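You operate a simulated robot arm through the tools that you are given. There is no shell and no other tool.

Carry out the task below with a simulated robot arm. There is one attempt and no reset: what you move stays moved.

Task
Tip the rest of the blue can into the black tray's gel coat and stir it even.
Fine: lid and emptied can end on the bench; green stirrer, back in the sticks pot; the other can stays shut; no spills.

It is judged by the outcome, as a careful person would: the job done as asked, and still so three seconds after it is handed in. It fails if anything else is knocked over, pushed out of place, dropped, spilled or broken. Lids that push on must go on centred and level and be pressed home; caps that screw on are set level and turned clockwise until they are tight.

Robot
A 7-joint arm with a three-finger gripper, fixed in place. Base frame: the origin is at the foot of the arm, x ahead of it, y to its left, z up; the work surface is at about z = 880. Lengths are in mm, angles in degrees, forces in N, time in s.
Its first joint turns from -166.0 to 166.0 degrees. Payload 2.69 kg.
Tool frame: the origin (TCP) lies between the finger pads and is the grasp point; the fingertips stand 30 mm ahead of it; z points along the fingers, y is the line along which they close. Largest opening 128 mm; the body of the gripper starts 117 mm behind the TCP.
Orientation is that of the tool frame in the base frame, as a unit quaternion [x, y, z, w]. With the fingers straight down and closing along the base's y, the tool's x points along the base's -x, its y along +y and its z along -z.

Tools
- The arm moves only by the tool move_arm. Its argument "deltas" is a list of rows, each a list of 7 numbers: the gripper command, from -1 (shut) to 1 (fully open), values between in proportion, then the shift along the base's x, y, z in units of 50 mm (1.0 is 50 mm), then the turn, a rotation vector about the base's x, y, z in units of 6 degrees (1.0 is 6 degrees). In form: [[hand, x, y, z, ax, ay, az], ...]. A call has 1 to 20 rows; each row shifts and turns the commanded pose from where the row before left it. A call with a number of a shift or a turn outside -1 to 1 is refused whole. Rows are played at 5 a second. More than 50 mm and 8.6 degrees between two rows, or a gripper value outside its range, and nothing of the call is played. A pose out of reach is approached as far as the arm can. The call stops where the force on the tool passes 40 N (or 10 N more than at its start, if that is more) or the arm is blocked; 0.2 s more then pass. Each finger halts on what it meets, pressing with about 40 N; the grip force reading is that of the motor and also rises with nothing between the fingers. The clock runs only during rows and for 0.2 s after the last one: add rows that do not move to give the fingers time. The reply holds the time, the measured pose of the TCP, the force on the tool along the base axes, the opening and the grip force, in the units named above and with some noise, with the torque about the TCP (base axes, N m) and any sound that the robot's microphone picked up.
- Cameras (640 x 400 px; columns grow to the right, rows downward): "scene" is fixed at [219.2, 650.9, 1660.5]; the picture's right is [-0.90, -0.44, 0.00], its down [-0.31, 0.65, -0.69] and it looks along [0.30, -0.62, -0.72] (base axes); focal length 328 px, centre (320, 200). "wrist" rides on the gripper at [58, 54, -131] in the tool frame; the picture's right is [-0.68, 0.74, 0.00], its down [-0.62, -0.57, -0.55] and it looks along [-0.40, -0.37, 0.84] (tool axes); focal length 234 px, centre (320, 200). There is no depth. A picture from a camera that has moved, and an enlarged one, comes with that camera's place and axes in the base frame and with its lens.
- snapshot(camera): a new picture of that camera. No time passes.
- raise_lower(by): slides the trunk up (or, below 0, down) by that many mm; the arm rides with it, the base frame stays. It gives what a move gives, with no picture.
- enlarge(camera, box): a new picture of the part [left, top, right, bottom] of that camera's present view, enlarged. No time passes.
- sign_off(): hands the job in; it is judged then, once.

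Nothing tells you positions but the pictures and the camera data. Unless the task says otherwise, let go and move clear before handing in.

The tools are called after "Emit:" by a JSON object that holds its "method" and its "body". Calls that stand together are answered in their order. move_arm: Moves the arm, as the interface text tells. Its arguments: {"type":"object","properties":{"deltas":{"type":"array","items":{"type":"array","items":{"type":"number"}}}},"required":["deltas"]} The other tools are called the same way: raise_lower (by) slides the trunk up or down; snapshot (camera) takes a picture; enlarge (camera, box) takes an enlarged picture of a part of a camera's view; sign_off () hands the job in.

At the start:

```text
time_s: 0.0
eef_pos: [620.3, 128.7, 1250.7]
tcp_rot: [0.0, 1.0, 0.001, 0.0]
contact_force: [0.6, 0.3, 0.0]
ft_torque: [0.01, 0.02, -0.01]
gripper_width: 128.0
gripper_force: 0.0
trunk travel left (down, up): [-150.0, 200.0]
```

scene: 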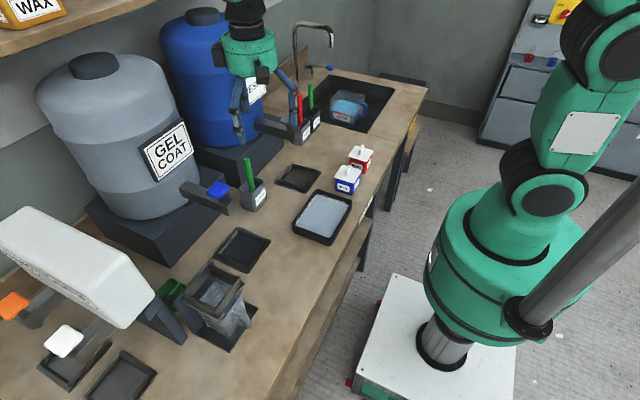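
wrist: 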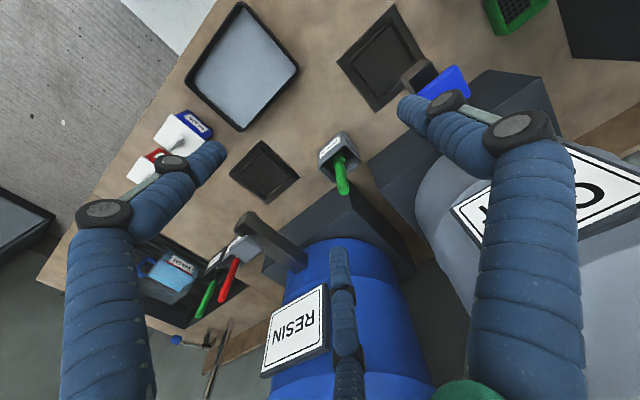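

I see a bench with two drums (gel coat and resin), a black tray with grey gel coat, two small square cans (blue and red) near the bench's front edge, and pots holding green and red sticks. I'll look closer before moving anything.

Emit:
{"method": "enlarge", "body": {"camera": "scene", "box": [280, 130, 400, 250]}}

Emit:
{"method": "enlarge", "body": {"camera": "scene", "box": [220, 60, 400, 220]}}

Emit:
{"method": "enlarge", "body": {"camera": "wrist", "box": [120, 80, 280, 200]}}

Emit:
{"method": "enlarge", "body": {"camera": "wrist", "box": [180, 100, 400, 320]}}

```text
3.33 times, centred on (340, 190) of scene
camera zoom: at [219.2, 650.9, 1660.5], right [-0.9, -0.44, 0.0], down [-0.31, 0.65, -0.69], along [0.3, -0.62, -0.72], focal length 1093 px, centre (253, 233)
```

zoom: 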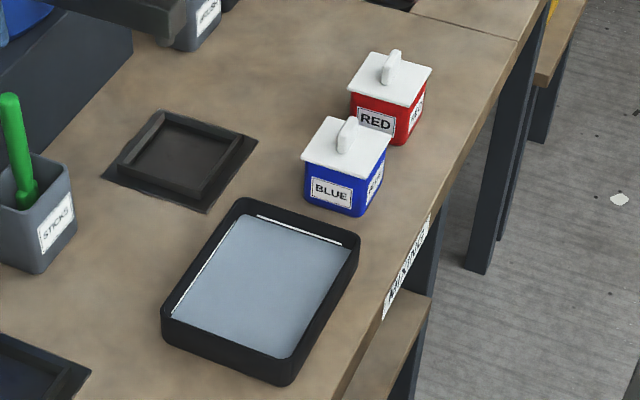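

```text
2.50 times, centred on (310, 140) of scene
camera zoom: at [219.2, 650.9, 1660.5], right [-0.9, -0.44, 0.0], down [-0.31, 0.65, -0.69], along [0.3, -0.62, -0.72], focal length 820 px, centre (345, 350)
```

zoom: 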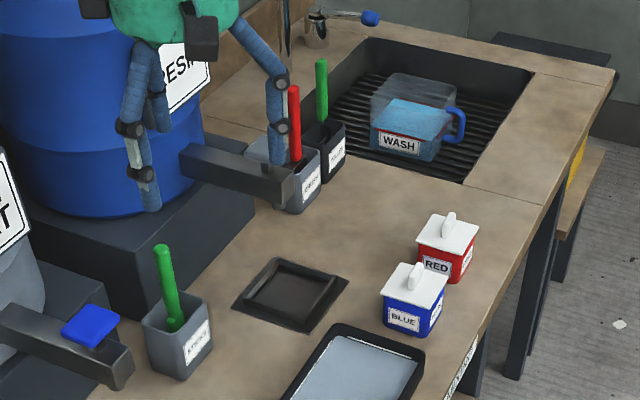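

```text
3.33 times, centred on (200, 140) of wrist
camera zoom: at [561.8, 182.5, 1382.7], right [0.68, 0.74, 0.0], down [0.62, -0.57, 0.55], along [0.4, -0.37, -0.84], focal length 781 px, centre (720, 400)
```

zoom: 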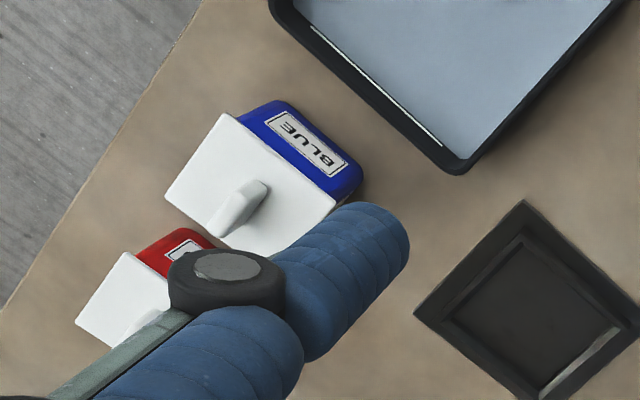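

```text
1.82 times, centred on (290, 210) of wrist
camera zoom: at [561.8, 182.5, 1382.7], right [0.68, 0.74, 0.0], down [0.62, -0.57, 0.55], along [0.4, -0.37, -0.84], focal length 426 px, centre (374, 182)
```

zoom: 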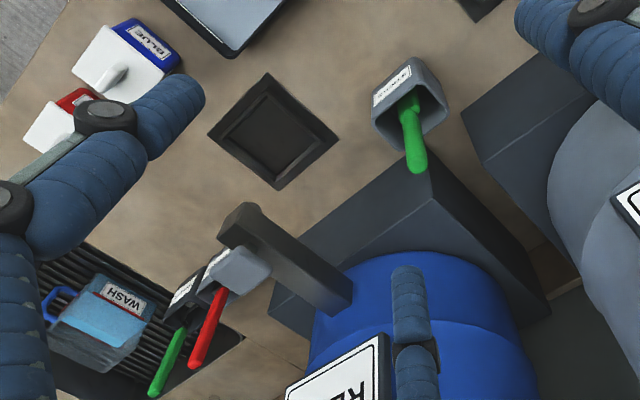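

The blue can seems to stand at about (491, -114), the red one at (487, -228). The tray spans about x 430–566 and y -39 to 148, and the sticks pot is near (727, 75). Next I'll move the arm back and up for a better wrist view of the cans.

Emit:
{"method": "move_arm", "body": {"deltas": [[1, -0.73, -0.43, -0.1, 0, 0, 0], [1, -0.73, -0.43, -0.1, 0, 0, 0], [1, -0.73, -0.43, -0.1, 0, 0, 0], [1, -0.73, -0.43, -0.1, 0, 0, 0], [1, -0.73, -0.43, -0.1, 0, 0, 0], [1, -0.73, -0.43, -0.1, 0, 0, 0], [1, 0, 0, 0, 0, 0, 0]]}}

Emit:
{"method": "snapshot", "body": {"camera": "wrist"}}

Emit:
{"method": "snapshot", "body": {"camera": "scene"}}

```text
time_s: 1.6
eef_pos: [401.3, 0.0, 1220.6]
tcp_rot: [0.0, 1.0, 0.0, 0.0]
contact_force: [-0.2, -0.2, 1.1]
ft_torque: [0.0, -0.08, -0.02]
gripper_width: 128.0
gripper_force: 0.0
trunk travel left (down, up): [-150.0, 200.0]
```

```text
taken
camera wrist: at [342.3, 53.6, 1352.1], right [0.68, 0.74, 0.0], down [0.62, -0.57, 0.55], along [0.4, -0.37, -0.84], focal length 234 px, centre (320, 200)
```

wrist: 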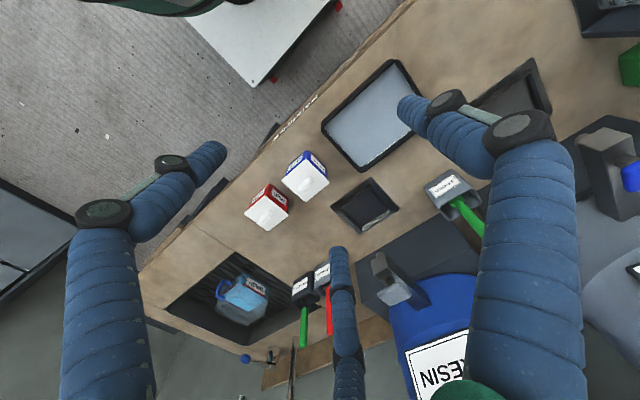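

```text
taken
```

scene: 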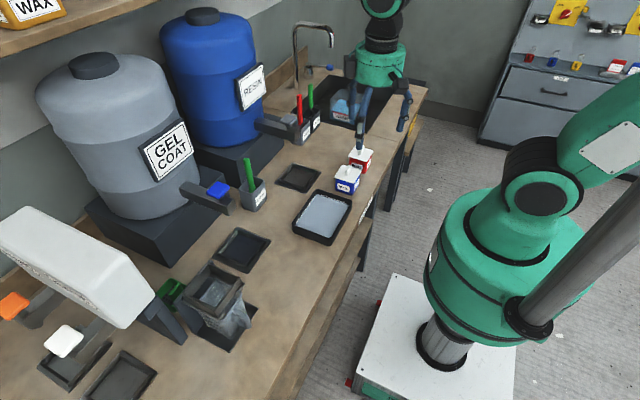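

Emit:
{"method": "enlarge", "body": {"camera": "wrist", "box": [220, 130, 380, 240]}}

Emit:
{"method": "enlarge", "body": {"camera": "wrist", "box": [310, 40, 510, 240]}}

Emit:
{"method": "enlarge", "body": {"camera": "scene", "box": [230, 70, 350, 220]}}

Emit:
{"method": "enlarge", "body": {"camera": "wrist", "box": [200, 230, 360, 350]}}

```text
3.64 times, centred on (300, 185) of wrist
camera zoom: at [342.3, 53.6, 1352.1], right [0.68, 0.74, 0.0], down [0.62, -0.57, 0.55], along [0.4, -0.37, -0.84], focal length 852 px, centre (393, 254)
```

zoom: 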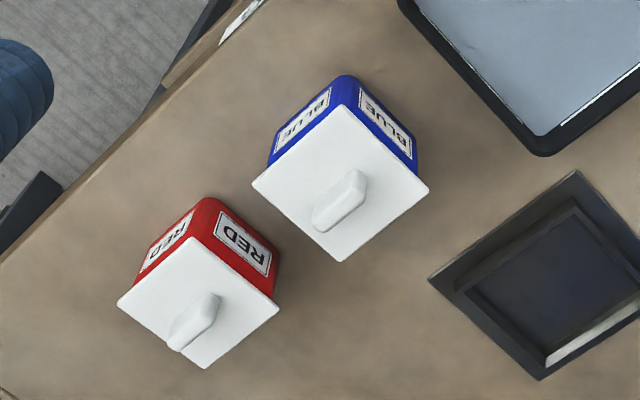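

```text
2.00 times, centred on (410, 140) of wrist
camera zoom: at [342.3, 53.6, 1352.1], right [0.68, 0.74, 0.0], down [0.62, -0.57, 0.55], along [0.4, -0.37, -0.84], focal length 468 px, centre (140, 320)
```

zoom: 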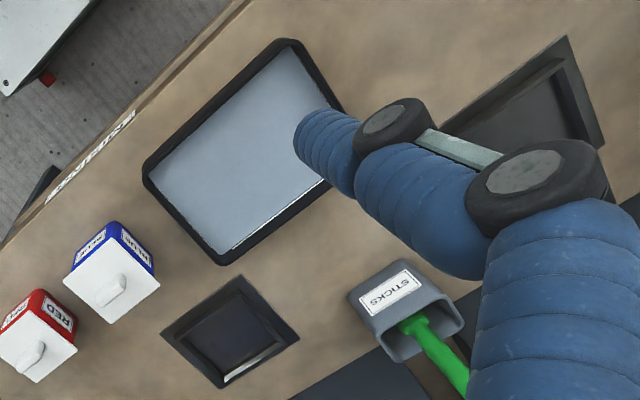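

```text
2.67 times, centred on (290, 145) of scene
camera zoom: at [219.2, 650.9, 1660.5], right [-0.9, -0.44, 0.0], down [-0.31, 0.65, -0.69], along [0.3, -0.62, -0.72], focal length 875 px, centre (400, 347)
```

zoom: 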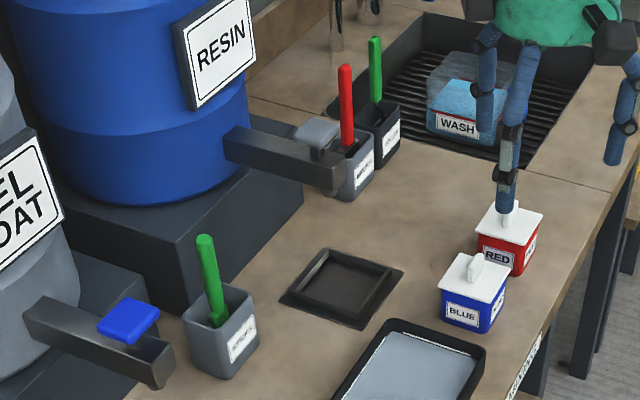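

```text
3.33 times, centred on (280, 290) of wrist
camera zoom: at [342.3, 53.6, 1352.1], right [0.68, 0.74, 0.0], down [0.62, -0.57, 0.55], along [0.4, -0.37, -0.84], focal length 781 px, centre (453, -100)
```

zoom: 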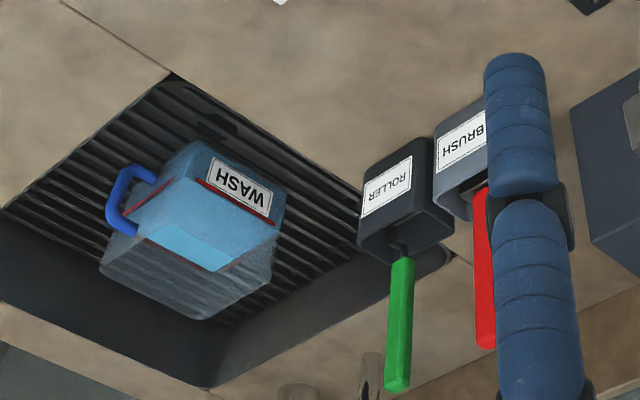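

I can read the labels now: the STICKS pot holds the green stirrer I need, while the ROLLER pot (other green handle) and BRUSH pot must be left alone. The blue lid is about 68 mm square, centred near (488, -119), with its top at z≈939 and a ridge handle running along y. I'll go closer to see the handle's shape.

Emit:
{"method": "move_arm", "body": {"deltas": [[1, 0.1, -0.3, -0.7, 0, 0, 0], [1, 0.1, -0.3, -0.7, 0, 0, 0], [1, 0.1, -0.3, -0.7, 0, 0, 0], [1, 0.0, -0.3, -0.7, 0, 0, 0], [1, 0, 0, 0, 0, 0, 0]]}}

Emit:
{"method": "snapshot", "body": {"camera": "wrist"}}

Emit:
{"method": "enlarge", "body": {"camera": "wrist", "box": [220, 120, 420, 260]}}

```text
time_s: 2.8
eef_pos: [415.0, -61.6, 1078.3]
tcp_rot: [0.001, 1.0, 0.001, 0.0]
contact_force: [0.4, -0.6, -0.2]
ft_torque: [0.03, 0.05, -0.03]
gripper_width: 127.9
gripper_force: 0.0
trunk travel left (down, up): [-150.0, 200.0]
```

```text
taken
camera wrist: at [356.3, -8.0, 1210.9], right [0.68, 0.74, 0.0], down [0.62, -0.57, 0.55], along [0.4, -0.37, -0.84], focal length 234 px, centre (320, 200)
```

wrist: 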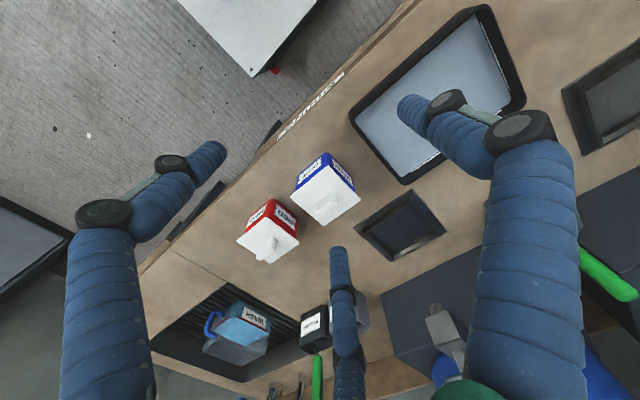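

```text
2.86 times, centred on (320, 190) of wrist
camera zoom: at [356.3, -8.0, 1210.9], right [0.68, 0.74, 0.0], down [0.62, -0.57, 0.55], along [0.4, -0.37, -0.84], focal length 669 px, centre (320, 229)
```

zoom: 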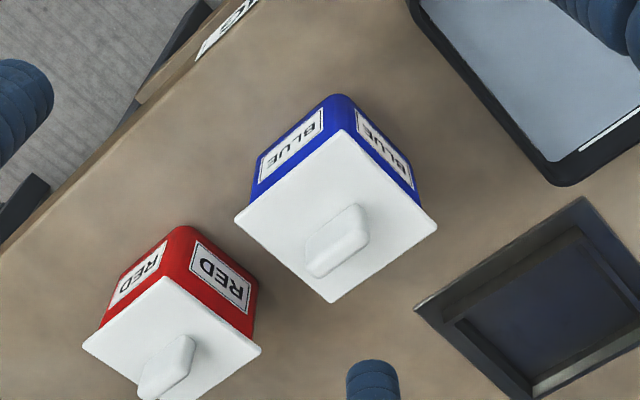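

Both lids have a rounded ridge handle, and there is a third blue element near the palm. I'll look at the gripper itself from the scene camera before getting close to anything.

Emit:
{"method": "enlarge", "body": {"camera": "scene", "box": [300, 60, 460, 220]}}

Emit:
{"method": "snapshot", "body": {"camera": "scene"}}

```text
2.50 times, centred on (380, 140) of scene
camera zoom: at [219.2, 650.9, 1660.5], right [-0.9, -0.44, 0.0], down [-0.31, 0.65, -0.69], along [0.3, -0.62, -0.72], focal length 820 px, centre (170, 350)
```

zoom: 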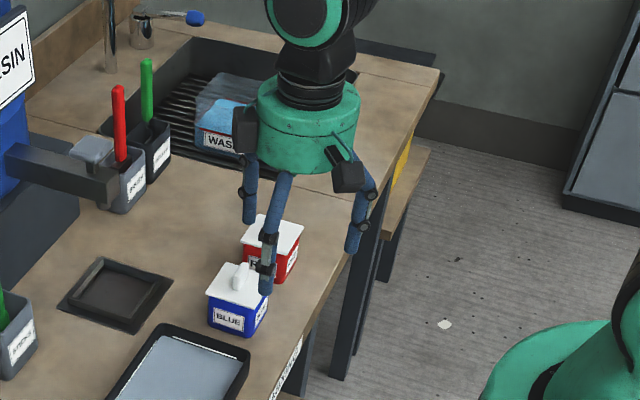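

```text
taken
```

scene: 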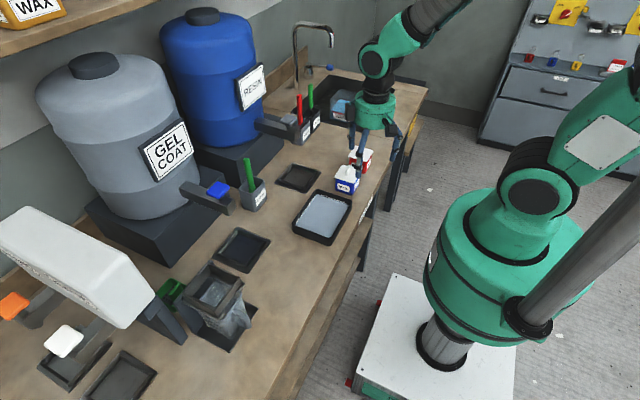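

The visible hand looks different from the plain two-finger description: three jointed fingers set at about 120°. I'll close and half-open it in free air to see how the fingers actually move.

Emit:
{"method": "move_arm", "body": {"deltas": [[-1, 0, 0, 0, 0, 0, 0], [-1, 0, 0, 0, 0, 0, 0], [-1, 0, 0, 0, 0, 0, 0], [-1, 0, 0, 0, 0, 0, 0]]}}

Emit:
{"method": "snapshot", "body": {"camera": "wrist"}}

Emit:
{"method": "enlarge", "body": {"camera": "scene", "box": [320, 80, 440, 200]}}

Emit:
{"method": "move_arm", "body": {"deltas": [[0, 0, 0, 0, 0, 0, 0], [0, 0, 0, 0, 0, 0, 0], [0, 0, 0, 0, 0, 0, 0]]}}

Emit:
{"method": "snapshot", "body": {"camera": "wrist"}}

Emit:
{"method": "enlarge", "body": {"camera": "scene", "box": [320, 80, 440, 200]}}

```text
time_s: 3.8
eef_pos: [414.8, -60.9, 1079.6]
tcp_rot: [0.0, 1.0, 0.0, 0.0]
contact_force: [-0.4, -0.1, 0.4]
ft_torque: [0.01, -0.01, 0.02]
gripper_width: 2.2
gripper_force: 31.4
trunk travel left (down, up): [-150.0, 200.0]
```

```text
taken
camera wrist: at [355.8, -7.6, 1211.3], right [0.68, 0.74, 0.0], down [0.62, -0.57, 0.55], along [0.4, -0.37, -0.84], focal length 234 px, centre (320, 200)
```

wrist: 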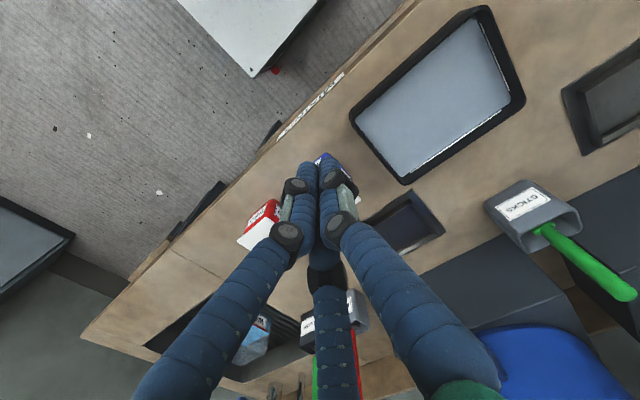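

```text
3.33 times, centred on (380, 140) of scene
camera zoom: at [219.2, 650.9, 1660.5], right [-0.9, -0.44, 0.0], down [-0.31, 0.65, -0.69], along [0.3, -0.62, -0.72], focal length 1093 px, centre (120, 400)
```

zoom: 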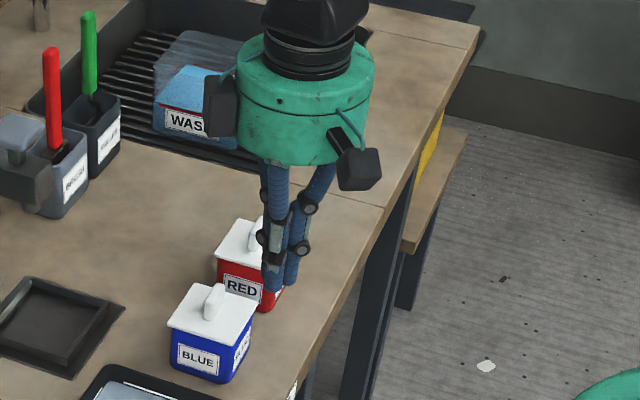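

```text
time_s: 4.6
eef_pos: [414.7, -61.2, 1080.6]
tcp_rot: [0.0, 1.0, 0.0, -0.001]
contact_force: [0.0, 0.2, -0.4]
ft_torque: [0.02, 0.01, 0.0]
gripper_width: 64.2
gripper_force: 0.0
trunk travel left (down, up): [-150.0, 200.0]
```

```text
taken
camera wrist: at [355.8, -7.6, 1211.3], right [0.68, 0.74, 0.0], down [0.62, -0.56, 0.55], along [0.4, -0.37, -0.84], focal length 234 px, centre (320, 200)
```

wrist: 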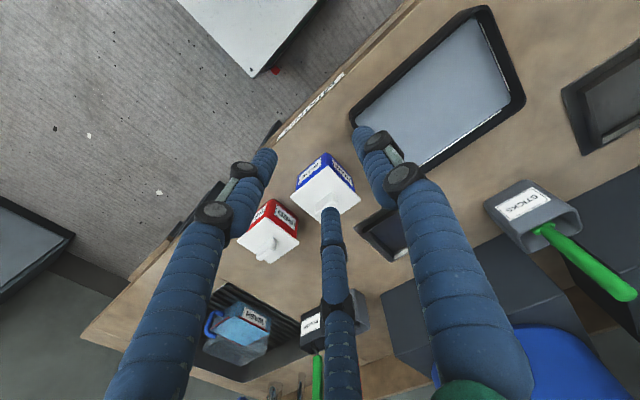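

```text
3.33 times, centred on (380, 140) of scene
camera zoom: at [219.2, 650.9, 1660.5], right [-0.9, -0.44, 0.0], down [-0.31, 0.65, -0.69], along [0.3, -0.62, -0.72], focal length 1093 px, centre (120, 400)
```

zoom: 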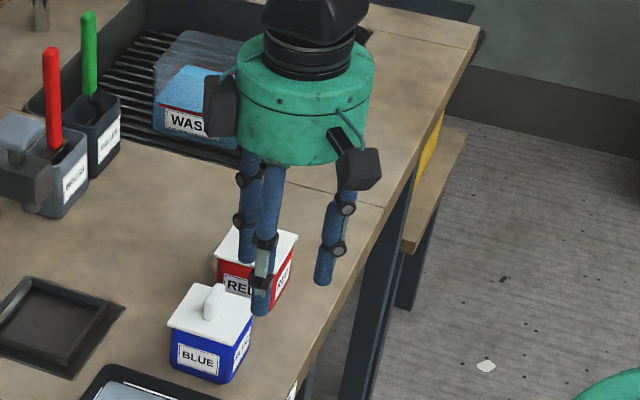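

The fingers move in together as a set, so the visible hand looks like a skin over the described gripper. I'll zoom in on the handle's size and take another view from the scene camera.

Emit:
{"method": "move_arm", "body": {"deltas": [[1, 0, 0, 0, 0, 0, 0], [1, 0, 0, 0, 0, 0, 0], [1, 0, 0, 0, 0, 0, 0]]}}

Emit:
{"method": "enlarge", "body": {"camera": "wrist", "box": [285, 145, 365, 230]}}

Emit:
{"method": "enlarge", "body": {"camera": "scene", "box": [325, 155, 375, 200]}}

Emit:
{"method": "enlarge", "body": {"camera": "scene", "box": [225, 145, 285, 220]}}

```text
time_s: 5.4
eef_pos: [414.8, -60.9, 1079.8]
tcp_rot: [0.0, 1.0, 0.0, 0.0]
contact_force: [0.4, 0.2, -0.3]
ft_torque: [-0.05, 0.01, 0.0]
gripper_width: 127.8
gripper_force: 0.1
trunk travel left (down, up): [-150.0, 200.0]
```

```text
4.71 times, centred on (325, 188) of wrist
camera zoom: at [355.9, -7.6, 1211.3], right [0.68, 0.74, 0.0], down [0.62, -0.56, 0.55], along [0.4, -0.37, -0.84], focal length 1102 px, centre (296, 259)
```

zoom: 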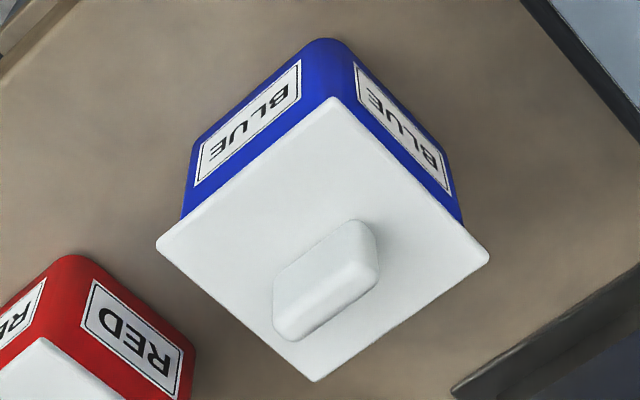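

```text
8.89 times, centred on (350, 178) of scene
camera zoom: at [219.2, 650.9, 1660.5], right [-0.9, -0.44, 0.0], down [-0.31, 0.65, -0.69], along [0.3, -0.62, -0.72], focal length 2915 px, centre (53, 400)
```

zoom: 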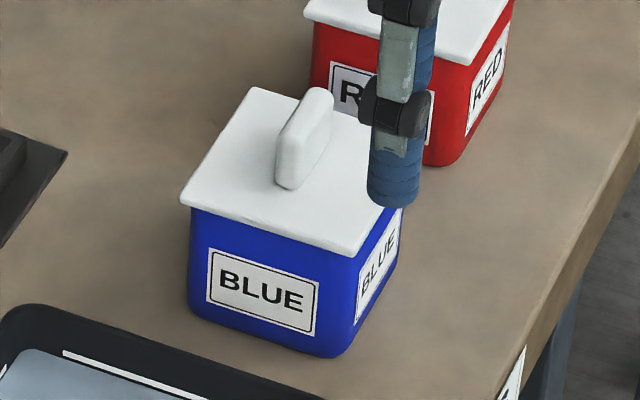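

```text
5.33 times, centred on (255, 182) of scene
camera zoom: at [219.2, 650.9, 1660.5], right [-0.9, -0.44, 0.0], down [-0.31, 0.65, -0.69], along [0.3, -0.62, -0.72], focal length 1749 px, centre (667, 293)
```

zoom: 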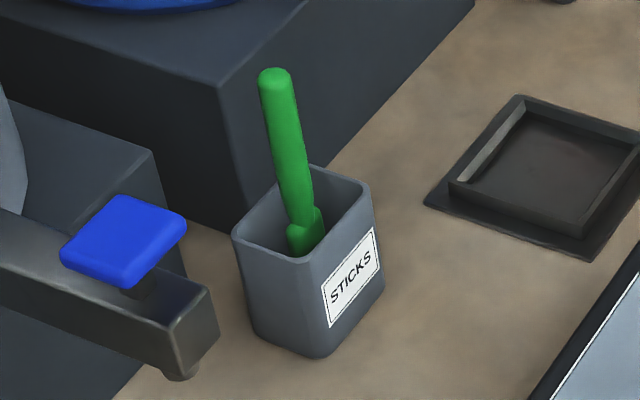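

The lid is about 69 mm square and centred near (489, -120). Its handle is about 10 mm thick in x, 30 mm long in y, and its top is near z≈961. I'll turn the hand -90° so the fingers close along x, and centre it above the handle.

Emit:
{"method": "move_arm", "body": {"deltas": [[0.2, 0.1, -0.08, 0, 0, 0, -1], [0.2, 0.1, -0.08, 0, 0, 0, -1], [0.2, 0.1, -0.08, 0, 0, 0, -1], [0.2, 0.1, -0.08, 0, 0, 0, -1], [0.2, 0.1, -0.08, 0, 0, 0, -1], [0.2, 0.1, -0.08, 0, 0, 0, -1], [0.2, 0.1, -0.08, 0, 0, 0, -1], [0.2, 0.1, -0.08, 0, 0, 0, -1], [0.2, 0.1, -0.08, 0, 0, 0, -1], [0.2, 0.1, -0.08, 0, 0, 0, -1], [0.2, 0.1, -0.08, 0, 0, 0, -1], [0.2, 0.1, -0.08, 0, 0, 0, -1], [0.2, 0.1, -0.08, 0, 0, 0, -1], [0.2, 0.1, -0.08, 0, 0, 0, -1], [0.2, 0.1, -0.08, 0, 0, 0, -1], [0.2, 0, 0, 0, 0, 0, 0]]}}

Emit:
{"method": "snapshot", "body": {"camera": "wrist"}}

Emit:
{"method": "snapshot", "body": {"camera": "scene"}}

```text
time_s: 8.8
eef_pos: [492.1, -119.5, 1081.1]
tcp_rot: [0.707, 0.707, 0.0, 0.0]
contact_force: [0.2, 0.6, -1.0]
ft_torque: [0.0, -0.02, 0.01]
gripper_width: 76.7
gripper_force: 0.1
trunk travel left (down, up): [-150.0, 200.0]
```

```text
taken
camera wrist: at [546.0, -62.4, 1213.1], right [0.74, -0.68, 0.0], down [-0.57, -0.62, 0.55], along [-0.37, -0.4, -0.84], focal length 234 px, centre (320, 200)
```

wrist: 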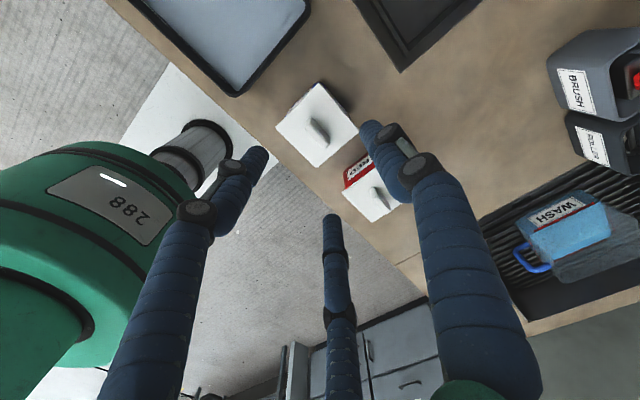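

```text
taken
```

scene: 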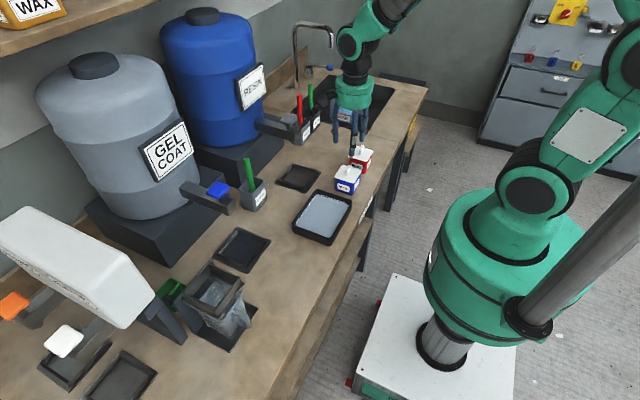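

The hand is now turned. I'll use this second viewpoint to refine the handle position.

Emit:
{"method": "enlarge", "body": {"camera": "wrist", "box": [265, 70, 365, 180]}}

```text
3.64 times, centred on (315, 125) of wrist
camera zoom: at [546.0, -62.4, 1213.1], right [0.74, -0.68, 0.0], down [-0.57, -0.62, 0.55], along [-0.37, -0.4, -0.84], focal length 852 px, centre (338, 473)
```

zoom: 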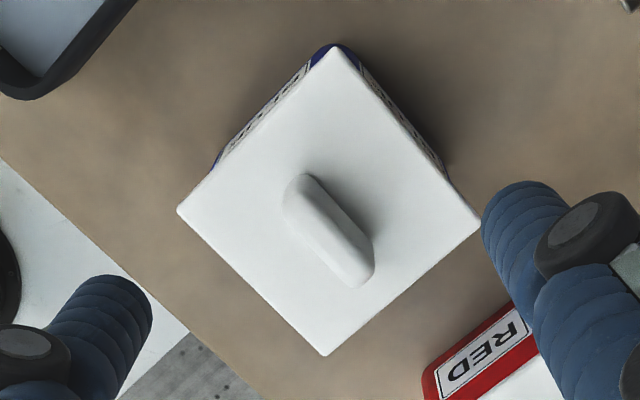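

The views agree: the lid and handle are centred at (490, -119). I'll lower so the fingertips sit just above the lid plate around the handle, then stop and check.

Emit:
{"method": "move_arm", "body": {"deltas": [[0.0, 0, 0, -0.5, 0, 0, 0], [-0.2, 0, 0, -0.5, 0, 0, 0], [-0.4, 0, 0, -0.5, 0, 0, 0], [-0.4, 0, 0, -0.3, 0, 0, 0], [-0.4, 0, 0, -0.2, 0, 0, 0], [-0.4, 0, 0, 0, 0, 0, 0], [-0.4, 0, 0, 0, 0, 0, 0]]}}

Emit:
{"method": "snapshot", "body": {"camera": "wrist"}}

Emit:
{"method": "enlarge", "body": {"camera": "scene", "box": [310, 120, 400, 210]}}

```text
time_s: 10.4
eef_pos: [491.2, -120.9, 981.8]
tcp_rot: [0.707, 0.707, 0.0, 0.0]
contact_force: [-0.3, -0.6, 0.0]
ft_torque: [0.02, 0.0, 0.03]
gripper_width: 38.6
gripper_force: 0.1
trunk travel left (down, up): [-150.0, 200.0]
```

```text
taken
camera wrist: at [545.1, -61.8, 1112.7], right [0.74, -0.68, 0.0], down [-0.57, -0.62, 0.55], along [-0.37, -0.4, -0.84], focal length 234 px, centre (320, 200)
```

wrist: 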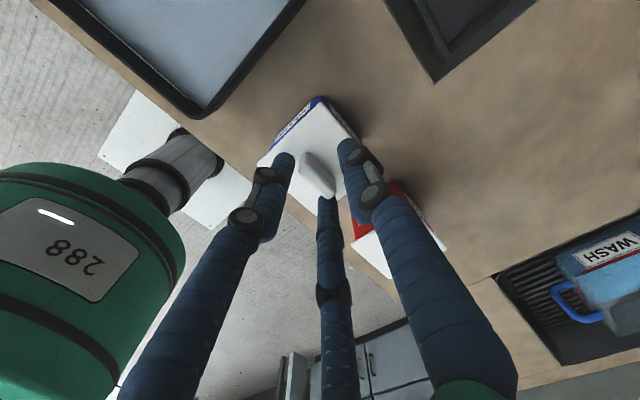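

```text
4.44 times, centred on (355, 165) of scene
camera zoom: at [219.2, 650.9, 1660.5], right [-0.9, -0.44, 0.0], down [-0.31, 0.65, -0.69], along [0.3, -0.62, -0.72], focal length 1458 px, centre (164, 356)
```

zoom: 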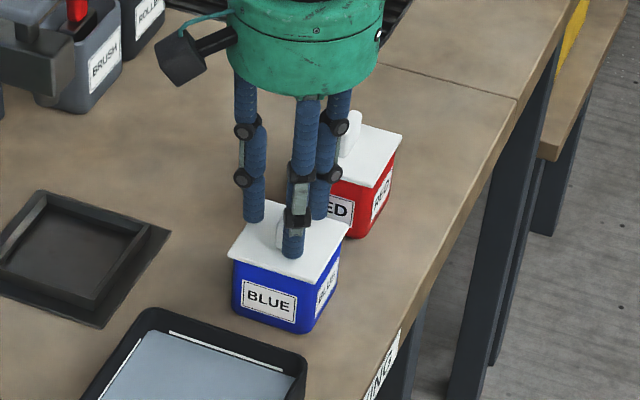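

The fingers straddle the handle correctly. I'll go down 5 mm more and close gently.

Emit:
{"method": "move_arm", "body": {"deltas": [[-0.4, 0, 0, -0.1, 0, 0, 0], [-0.6, 0, 0, 0, 0, 0, 0], [-0.75, 0, 0, 0, 0, 0, 0], [-0.85, 0, 0, 0, 0, 0, 0], [-1, 0, 0, 0, 0, 0, 0], [-1, 0, 0, 0, 0, 0, 0], [-1, 0, 0, 0, 0, 0, 0]]}}

Emit:
{"method": "enlarge", "body": {"camera": "scene", "box": [310, 120, 400, 210]}}

Emit:
{"method": "enlarge", "body": {"camera": "wrist", "box": [230, 70, 450, 270]}}

```text
time_s: 12.0
eef_pos: [492.5, -121.0, 975.9]
tcp_rot: [0.707, 0.707, 0.0, 0.001]
contact_force: [-0.3, -1.2, -0.5]
ft_torque: [0.0, 0.0, 0.0]
gripper_width: 12.9
gripper_force: 39.7
trunk travel left (down, up): [-150.0, 200.0]
heard: snap
```

```text
4.44 times, centred on (355, 165) of scene
camera zoom: at [219.2, 650.9, 1660.5], right [-0.9, -0.44, 0.0], down [-0.31, 0.65, -0.69], along [0.3, -0.62, -0.72], focal length 1458 px, centre (164, 356)
```

zoom: 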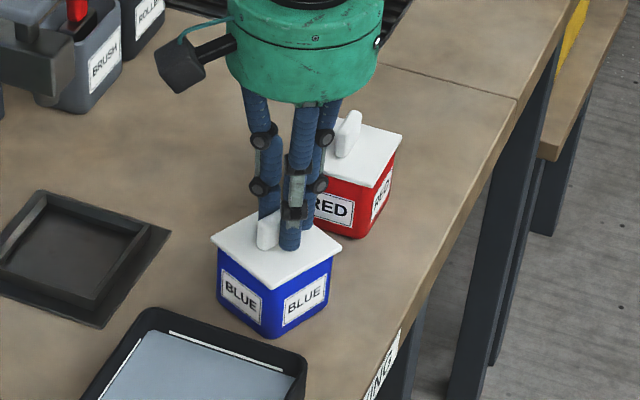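

```text
2.00 times, centred on (340, 170) of wrist
camera zoom: at [545.3, -61.5, 1107.4], right [0.74, -0.68, 0.0], down [-0.56, -0.62, 0.55], along [-0.37, -0.4, -0.84], focal length 468 px, centre (280, 260)
```

zoom: 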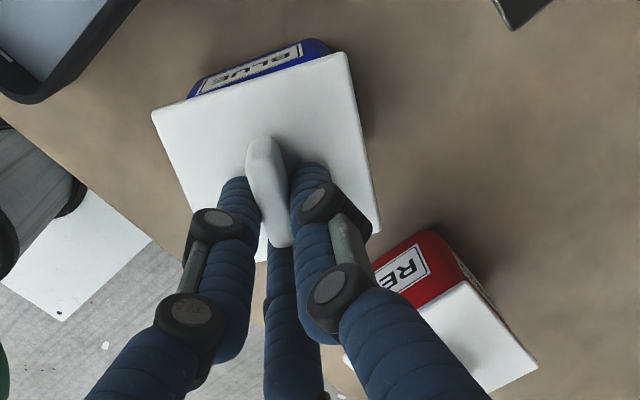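

The grip closed on the handle with a "snap", but the three fingers turned the can and lid about 30° clockwise as they closed. So the hand really does act as three fingers at 120°. I'll look closely at the lid before lifting.

Emit:
{"method": "enlarge", "body": {"camera": "scene", "box": [335, 155, 390, 200]}}

Emit:
{"method": "enlarge", "body": {"camera": "wrist", "box": [270, 80, 380, 200]}}

```text
8.89 times, centred on (362, 178) of scene
camera zoom: at [219.2, 650.9, 1660.5], right [-0.9, -0.44, 0.0], down [-0.31, 0.65, -0.69], along [0.3, -0.62, -0.72], focal length 2915 px, centre (-58, 400)
```

zoom: 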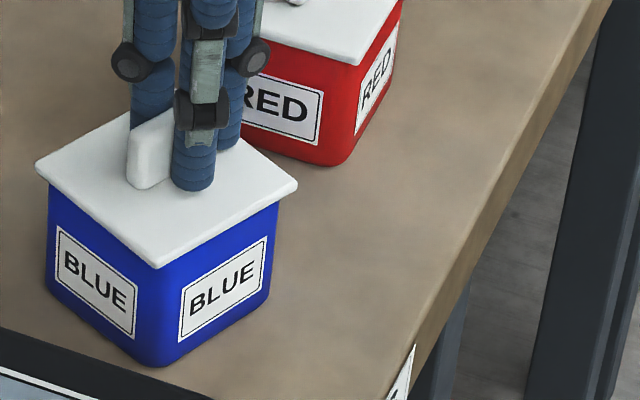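

```text
3.33 times, centred on (325, 140) of wrist
camera zoom: at [545.3, -61.5, 1107.4], right [0.74, -0.68, 0.0], down [-0.56, -0.62, 0.55], along [-0.37, -0.4, -0.84], focal length 781 px, centre (303, 400)
```

zoom: 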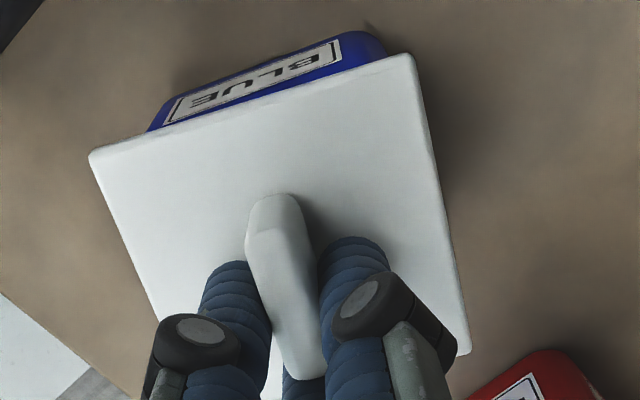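

The lid is level and held between two fingers. I'll lift a few millimetres at a time and watch the force.

Emit:
{"method": "move_arm", "body": {"deltas": [[-1, 0, 0, 0.1, 0, 0, 0], [-1, 0, 0, 0.1, 0, 0, 0], [-1, 0, 0, 0.1, 0, 0, 0]]}}

Emit:
{"method": "enlarge", "body": {"camera": "scene", "box": [335, 155, 390, 200]}}

```text
time_s: 12.8
eef_pos: [492.1, -120.6, 991.5]
tcp_rot: [0.707, 0.707, 0.001, 0.0]
contact_force: [0.4, 0.1, -0.7]
ft_torque: [0.0, 0.01, 0.02]
gripper_width: 12.9
gripper_force: 39.9
trunk travel left (down, up): [-150.0, 200.0]
```

```text
8.89 times, centred on (362, 178) of scene
camera zoom: at [219.2, 650.9, 1660.5], right [-0.9, -0.44, 0.0], down [-0.31, 0.65, -0.69], along [0.3, -0.62, -0.72], focal length 2915 px, centre (-58, 400)
```

zoom: 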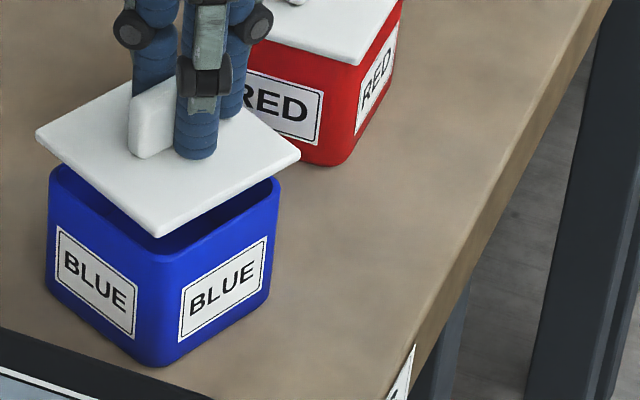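

The lid lifted cleanly and the can stayed put. I'll raise it, carry it to a clear patch of bench around (598, -222), and check from above.

Emit:
{"method": "move_arm", "body": {"deltas": [[-1, 0, 0, 0.4, 0, 0, 0], [-1, 0, 0, 0.5, 0, 0, 0], [-1, 0, 0, 0.5, 0, 0, 0], [-1, 0.3, -0.29, 0, 0, 0, 0], [-1, 0.3, -0.29, 0, 0, 0, 0], [-1, 0.3, -0.29, 0, 0, 0, 0], [-1, 0.3, -0.29, 0, 0, 0, 0], [-1, 0.3, -0.29, 0, 0, 0, 0], [-1, 0.3, -0.29, 0, 0, 0, 0], [-1, 0.3, -0.29, 0, 0, 0, 0], [-1, 0, 0, 0, 0, 0, 0]]}}

Emit:
{"method": "snapshot", "body": {"camera": "wrist"}}

Emit:
{"method": "enlarge", "body": {"camera": "scene", "box": [270, 90, 410, 210]}}

```text
time_s: 15.2
eef_pos: [596.9, -222.1, 1061.5]
tcp_rot: [0.707, 0.707, -0.001, 0.0]
contact_force: [-0.2, -0.7, 0.4]
ft_torque: [0.04, 0.0, 0.0]
gripper_width: 12.4
gripper_force: 39.9
trunk travel left (down, up): [-150.0, 200.0]
```

```text
taken
camera wrist: at [650.9, -163.5, 1193.4], right [0.74, -0.68, 0.0], down [-0.56, -0.62, 0.55], along [-0.37, -0.4, -0.84], focal length 234 px, centre (320, 200)
```

wrist: 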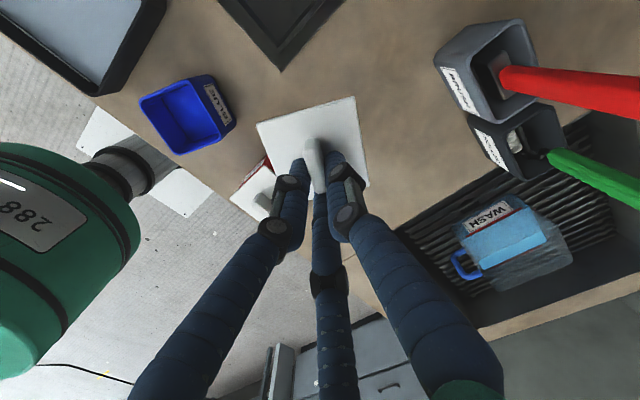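

```text
3.33 times, centred on (340, 150) of scene
camera zoom: at [219.2, 650.9, 1660.5], right [-0.9, -0.44, 0.0], down [-0.31, 0.65, -0.69], along [0.3, -0.62, -0.72], focal length 1093 px, centre (253, 367)
```

zoom: 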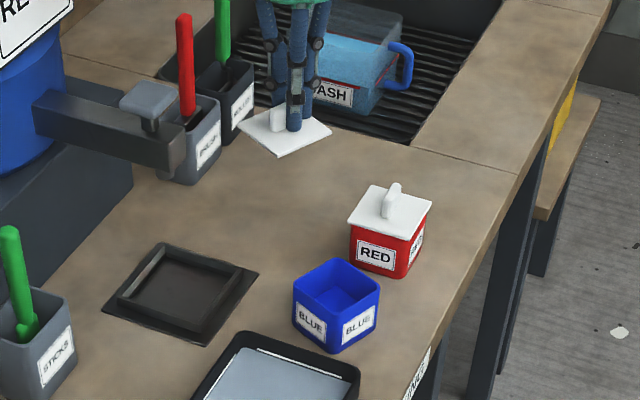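

The area below is clear. I'll lower the lid most of the way, then creep down to contact.

Emit:
{"method": "move_arm", "body": {"deltas": [[-1, 0, 0, -0.6, 0, 0, 0], [-1, 0, 0, -0.6, 0, 0, 0], [-1, 0, 0, -0.6, 0, 0, 0], [-1, 0, 0, -0.4, 0, 0, 0], [-1, 0, 0, -0.2, 0, 0, 0], [-1, 0, 0, 0, 0, 0, 0]]}}

Emit:
{"method": "enlarge", "body": {"camera": "scene", "box": [290, 100, 390, 180]}}

```text
time_s: 16.6
eef_pos: [598.2, -222.0, 940.2]
tcp_rot: [0.707, 0.707, 0.0, 0.0]
contact_force: [0.2, 0.6, -1.1]
ft_torque: [0.0, -0.02, 0.0]
gripper_width: 12.7
gripper_force: 39.5
trunk travel left (down, up): [-150.0, 200.0]
```

```text
5.00 times, centred on (340, 140) of scene
camera zoom: at [219.2, 650.9, 1660.5], right [-0.9, -0.44, 0.0], down [-0.31, 0.65, -0.69], along [0.3, -0.62, -0.72], focal length 1640 px, centre (220, 500)
```

zoom: 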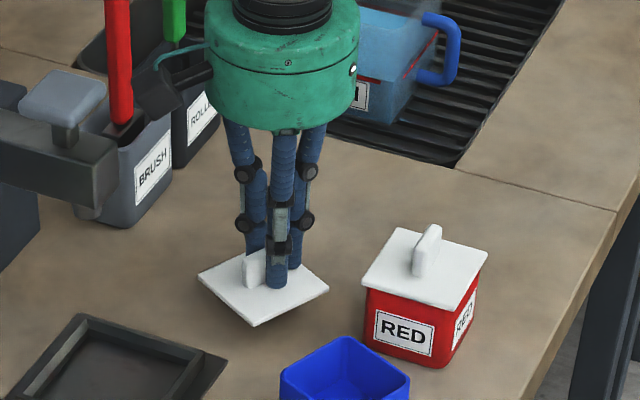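

Emit:
{"method": "move_arm", "body": {"deltas": [[-1, 0, 0, -0.08, 0, 0, 0], [-1, 0, 0, -0.08, 0, 0, 0], [-1, 0, 0, -0.04, 0, 0, 0]]}}

Emit:
{"method": "enlarge", "body": {"camera": "scene", "box": [310, 130, 370, 180]}}

```text
time_s: 17.4
eef_pos: [597.5, -222.9, 931.8]
tcp_rot: [0.707, 0.707, 0.0, 0.0]
contact_force: [-0.4, 0.1, -0.1]
ft_torque: [0.01, 0.06, 0.0]
gripper_width: 12.4
gripper_force: 39.0
trunk travel left (down, up): [-150.0, 200.0]
```

```text
8.00 times, centred on (340, 155) of scene
camera zoom: at [219.2, 650.9, 1660.5], right [-0.9, -0.44, 0.0], down [-0.31, 0.65, -0.69], along [0.3, -0.62, -0.72], focal length 2624 px, centre (160, 560)
```

zoom: 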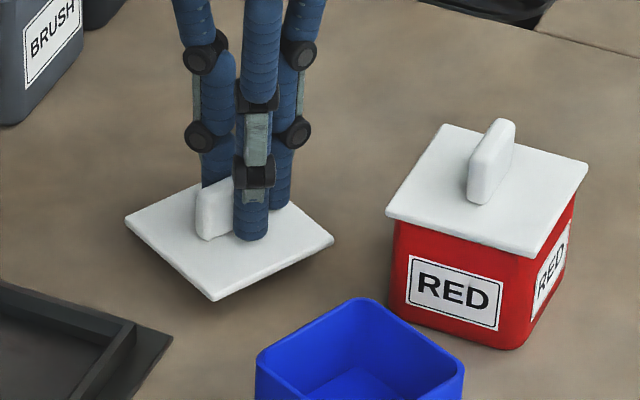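

Emit:
{"method": "move_arm", "body": {"deltas": [[-1, 0, 0, -0.04, 0, 0, 0], [-1, 0, 0, -0.04, 0, 0, 0], [-1, 0, 0, 0, 0, 0, 0]]}}

Emit:
{"method": "move_arm", "body": {"deltas": [[-1, 0, 0, -0.03, 0, 0, 0], [-1, 0, 0, 0, 0, 0, 0]]}}

Emit:
{"method": "enlarge", "body": {"camera": "scene", "box": [310, 130, 370, 180]}}

```text
time_s: 18.2
eef_pos: [596.4, -221.6, 927.6]
tcp_rot: [0.707, 0.707, 0.0, 0.0]
contact_force: [-0.6, -0.3, -1.1]
ft_torque: [-0.01, 0.0, 0.04]
gripper_width: 12.5
gripper_force: 39.0
trunk travel left (down, up): [-150.0, 200.0]
```

```text
time_s: 18.8
eef_pos: [597.4, -222.0, 925.6]
tcp_rot: [0.708, 0.707, 0.001, 0.001]
contact_force: [0.3, 0.5, -0.5]
ft_torque: [-0.03, 0.01, -0.03]
gripper_width: 12.5
gripper_force: 38.9
trunk travel left (down, up): [-150.0, 200.0]
```

```text
8.00 times, centred on (340, 155) of scene
camera zoom: at [219.2, 650.9, 1660.5], right [-0.9, -0.44, 0.0], down [-0.31, 0.65, -0.69], along [0.3, -0.62, -0.72], focal length 2624 px, centre (160, 560)
```

zoom: 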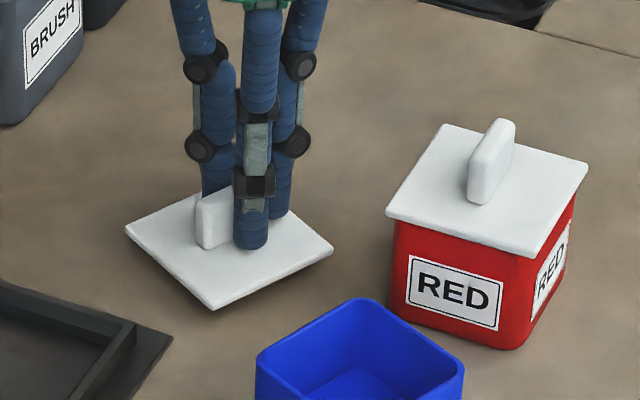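

No contact force yet. I'll keep creeping down.

Emit:
{"method": "move_arm", "body": {"deltas": [[-1, 0, 0, -0.03, 0, 0, 0], [-1, 0, 0, 0, 0, 0, 0]]}}

Emit:
{"method": "move_arm", "body": {"deltas": [[-1, 0, 0, -0.03, 0, 0, 0], [-1, 0, 0, 0, 0, 0, 0]]}}

Emit:
{"method": "enlarge", "body": {"camera": "scene", "box": [310, 130, 370, 180]}}

```text
time_s: 19.4
eef_pos: [596.6, -221.5, 923.8]
tcp_rot: [0.707, 0.707, -0.001, -0.001]
contact_force: [0.1, 0.6, -0.6]
ft_torque: [-0.01, -0.01, 0.0]
gripper_width: 12.6
gripper_force: 39.0
trunk travel left (down, up): [-150.0, 200.0]
```

```text
time_s: 20.0
eef_pos: [597.6, -221.8, 922.4]
tcp_rot: [0.707, 0.707, 0.001, 0.0]
contact_force: [0.1, 0.2, -0.1]
ft_torque: [-0.03, -0.04, -0.03]
gripper_width: 12.3
gripper_force: 38.8
trunk travel left (down, up): [-150.0, 200.0]
```

```text
8.00 times, centred on (340, 155) of scene
camera zoom: at [219.2, 650.9, 1660.5], right [-0.9, -0.44, 0.0], down [-0.31, 0.65, -0.69], along [0.3, -0.62, -0.72], focal length 2624 px, centre (160, 560)
```

zoom: 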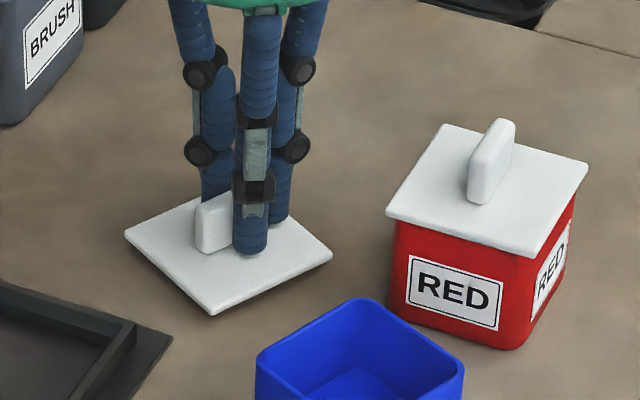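

Emit:
{"method": "move_arm", "body": {"deltas": [[-1, 0, 0, -0.03, 0, 0, 0], [-1, 0, 0, 0, 0, 0, 0]]}}

Emit:
{"method": "move_arm", "body": {"deltas": [[-1, 0, 0, -0.03, 0, 0, 0], [-1, 0, 0, 0, 0, 0, 0]]}}

Emit:
{"method": "move_arm", "body": {"deltas": [[-1, 0, 0, -0.03, 0, 0, 0], [-1, 0, 0, 0, 0, 0, 0]]}}

Emit:
{"method": "enlarge", "body": {"camera": "scene", "box": [310, 130, 370, 180]}}

```text
time_s: 20.6
eef_pos: [597.5, -222.8, 921.4]
tcp_rot: [0.707, 0.707, 0.0, 0.001]
contact_force: [-0.3, -1.9, 7.0]
ft_torque: [0.23, -0.1, 0.02]
gripper_width: 12.6
gripper_force: 39.1
trunk travel left (down, up): [-150.0, 200.0]
```

```text
time_s: 21.2
eef_pos: [599.1, -222.2, 921.6]
tcp_rot: [0.707, 0.707, 0.001, 0.001]
contact_force: [-3.2, -2.3, 25.7]
ft_torque: [0.53, -0.18, 0.06]
gripper_width: 12.5
gripper_force: 39.6
trunk travel left (down, up): [-150.0, 200.0]
```

```text
time_s: 21.8
eef_pos: [597.3, -223.2, 921.8]
tcp_rot: [0.707, 0.707, 0.001, 0.001]
contact_force: [-2.5, -2.8, 39.3]
ft_torque: [0.26, -0.12, 0.01]
gripper_width: 12.3
gripper_force: 39.7
trunk travel left (down, up): [-150.0, 200.0]
```

```text
8.00 times, centred on (340, 155) of scene
camera zoom: at [219.2, 650.9, 1660.5], right [-0.9, -0.44, 0.0], down [-0.31, 0.65, -0.69], along [0.3, -0.62, -0.72], focal length 2624 px, centre (160, 560)
```

zoom: 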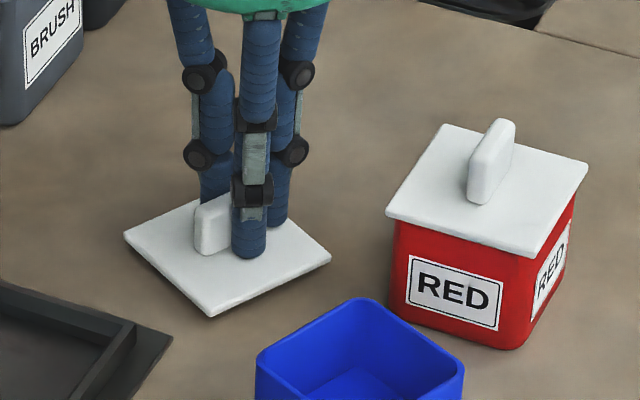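

The lid is on the bench: contact came at z≈921.5 with force building. I'll relieve the pressure, open partly, and rise straight up.

Emit:
{"method": "move_arm", "body": {"deltas": [[-1, 0, 0, 0.08, 0, 0, 0], [-1, 0, 0, 0, 0, 0, 0]]}}

Emit:
{"method": "move_arm", "body": {"deltas": [[-0.7, 0, 0, 0, 0, 0, 0], [-0.5, 0, 0, 0, 0, 0, 0], [-0.4, 0, 0, 0, 0, 0, 0], [-0.4, 0, 0, 0.2, 0, 0, 0], [-0.4, 0, 0, 0.4, 0, 0, 0], [-0.4, 0, 0, 0.6, 0, 0, 0], [-0.4, 0, 0, 0.8, 0, 0, 0], [-0.4, 0, 0, 0.8, 0, 0, 0], [-0.4, 0, 0, 0, 0, 0, 0]]}}

Emit:
{"method": "enlarge", "body": {"camera": "scene", "box": [290, 100, 390, 200]}}

Emit:
{"method": "snapshot", "body": {"camera": "wrist"}}

```text
time_s: 22.4
eef_pos: [594.6, -220.9, 920.8]
tcp_rot: [0.706, 0.708, -0.001, -0.002]
contact_force: [0.9, 0.7, 4.5]
ft_torque: [0.14, -0.14, 0.0]
gripper_width: 12.3
gripper_force: 38.9
trunk travel left (down, up): [-150.0, 200.0]
```

```text
time_s: 24.4
eef_pos: [596.8, -219.3, 1065.1]
tcp_rot: [0.707, 0.707, 0.0, -0.001]
contact_force: [0.0, 0.6, 0.3]
ft_torque: [0.0, -0.03, 0.0]
gripper_width: 38.1
gripper_force: 0.1
trunk travel left (down, up): [-150.0, 200.0]
```

```text
4.00 times, centred on (340, 150) of scene
camera zoom: at [219.2, 650.9, 1660.5], right [-0.9, -0.44, 0.0], down [-0.31, 0.65, -0.69], along [0.3, -0.62, -0.72], focal length 1312 px, centre (240, 400)
```

zoom: 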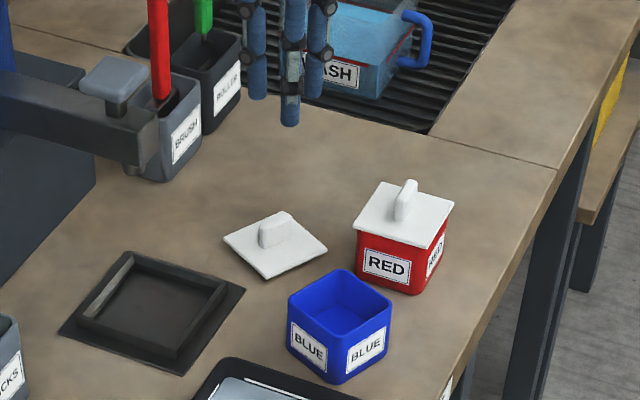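

```text
taken
camera wrist: at [650.1, -161.4, 1196.6], right [0.74, -0.68, 0.0], down [-0.57, -0.62, 0.55], along [-0.37, -0.4, -0.84], focal length 234 px, centre (320, 200)
```

wrist: 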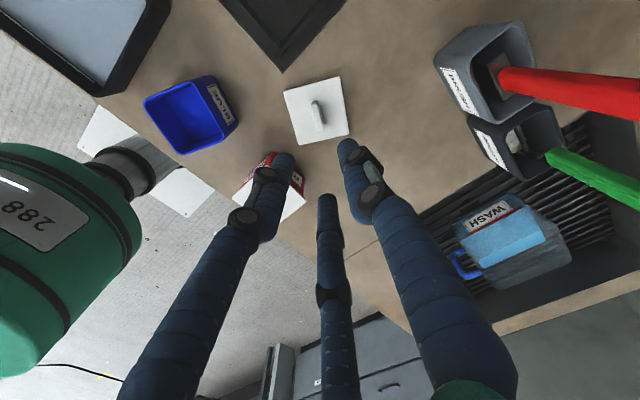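

The lid is flat on the bench. Now I'll measure the open blue can's pose and look inside it.

Emit:
{"method": "enlarge", "body": {"camera": "wrist", "box": [120, 60, 260, 170]}}

Emit:
{"method": "enlarge", "body": {"camera": "scene", "box": [335, 155, 395, 205]}}

```text
3.64 times, centred on (190, 115) of wrist
camera zoom: at [650.1, -161.4, 1196.6], right [0.74, -0.68, 0.0], down [-0.57, -0.62, 0.55], along [-0.37, -0.4, -0.84], focal length 852 px, centre (793, 509)
```

zoom: 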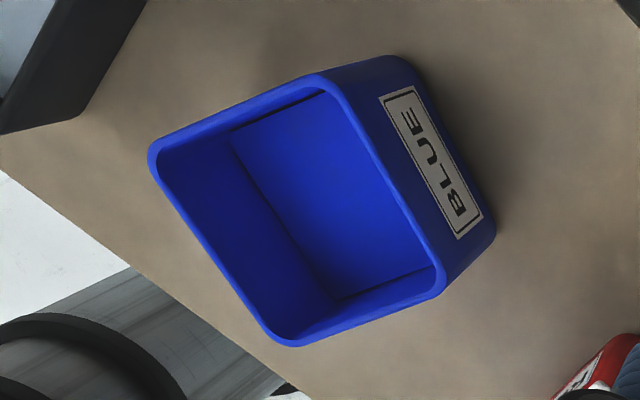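

```text
8.00 times, centred on (365, 180) of scene
camera zoom: at [219.2, 650.9, 1660.5], right [-0.9, -0.44, 0.0], down [-0.31, 0.65, -0.69], along [0.3, -0.62, -0.72], focal length 2624 px, centre (-40, 360)
```

zoom: 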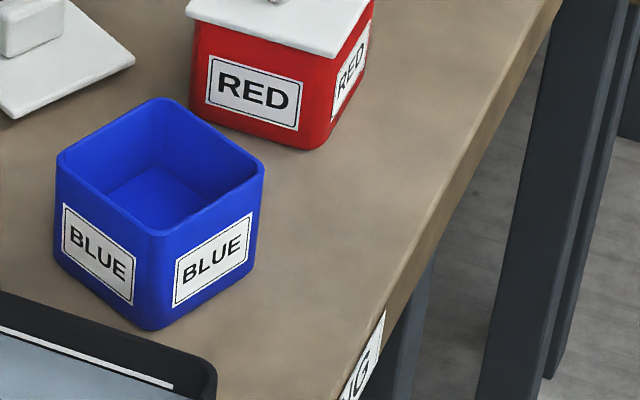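

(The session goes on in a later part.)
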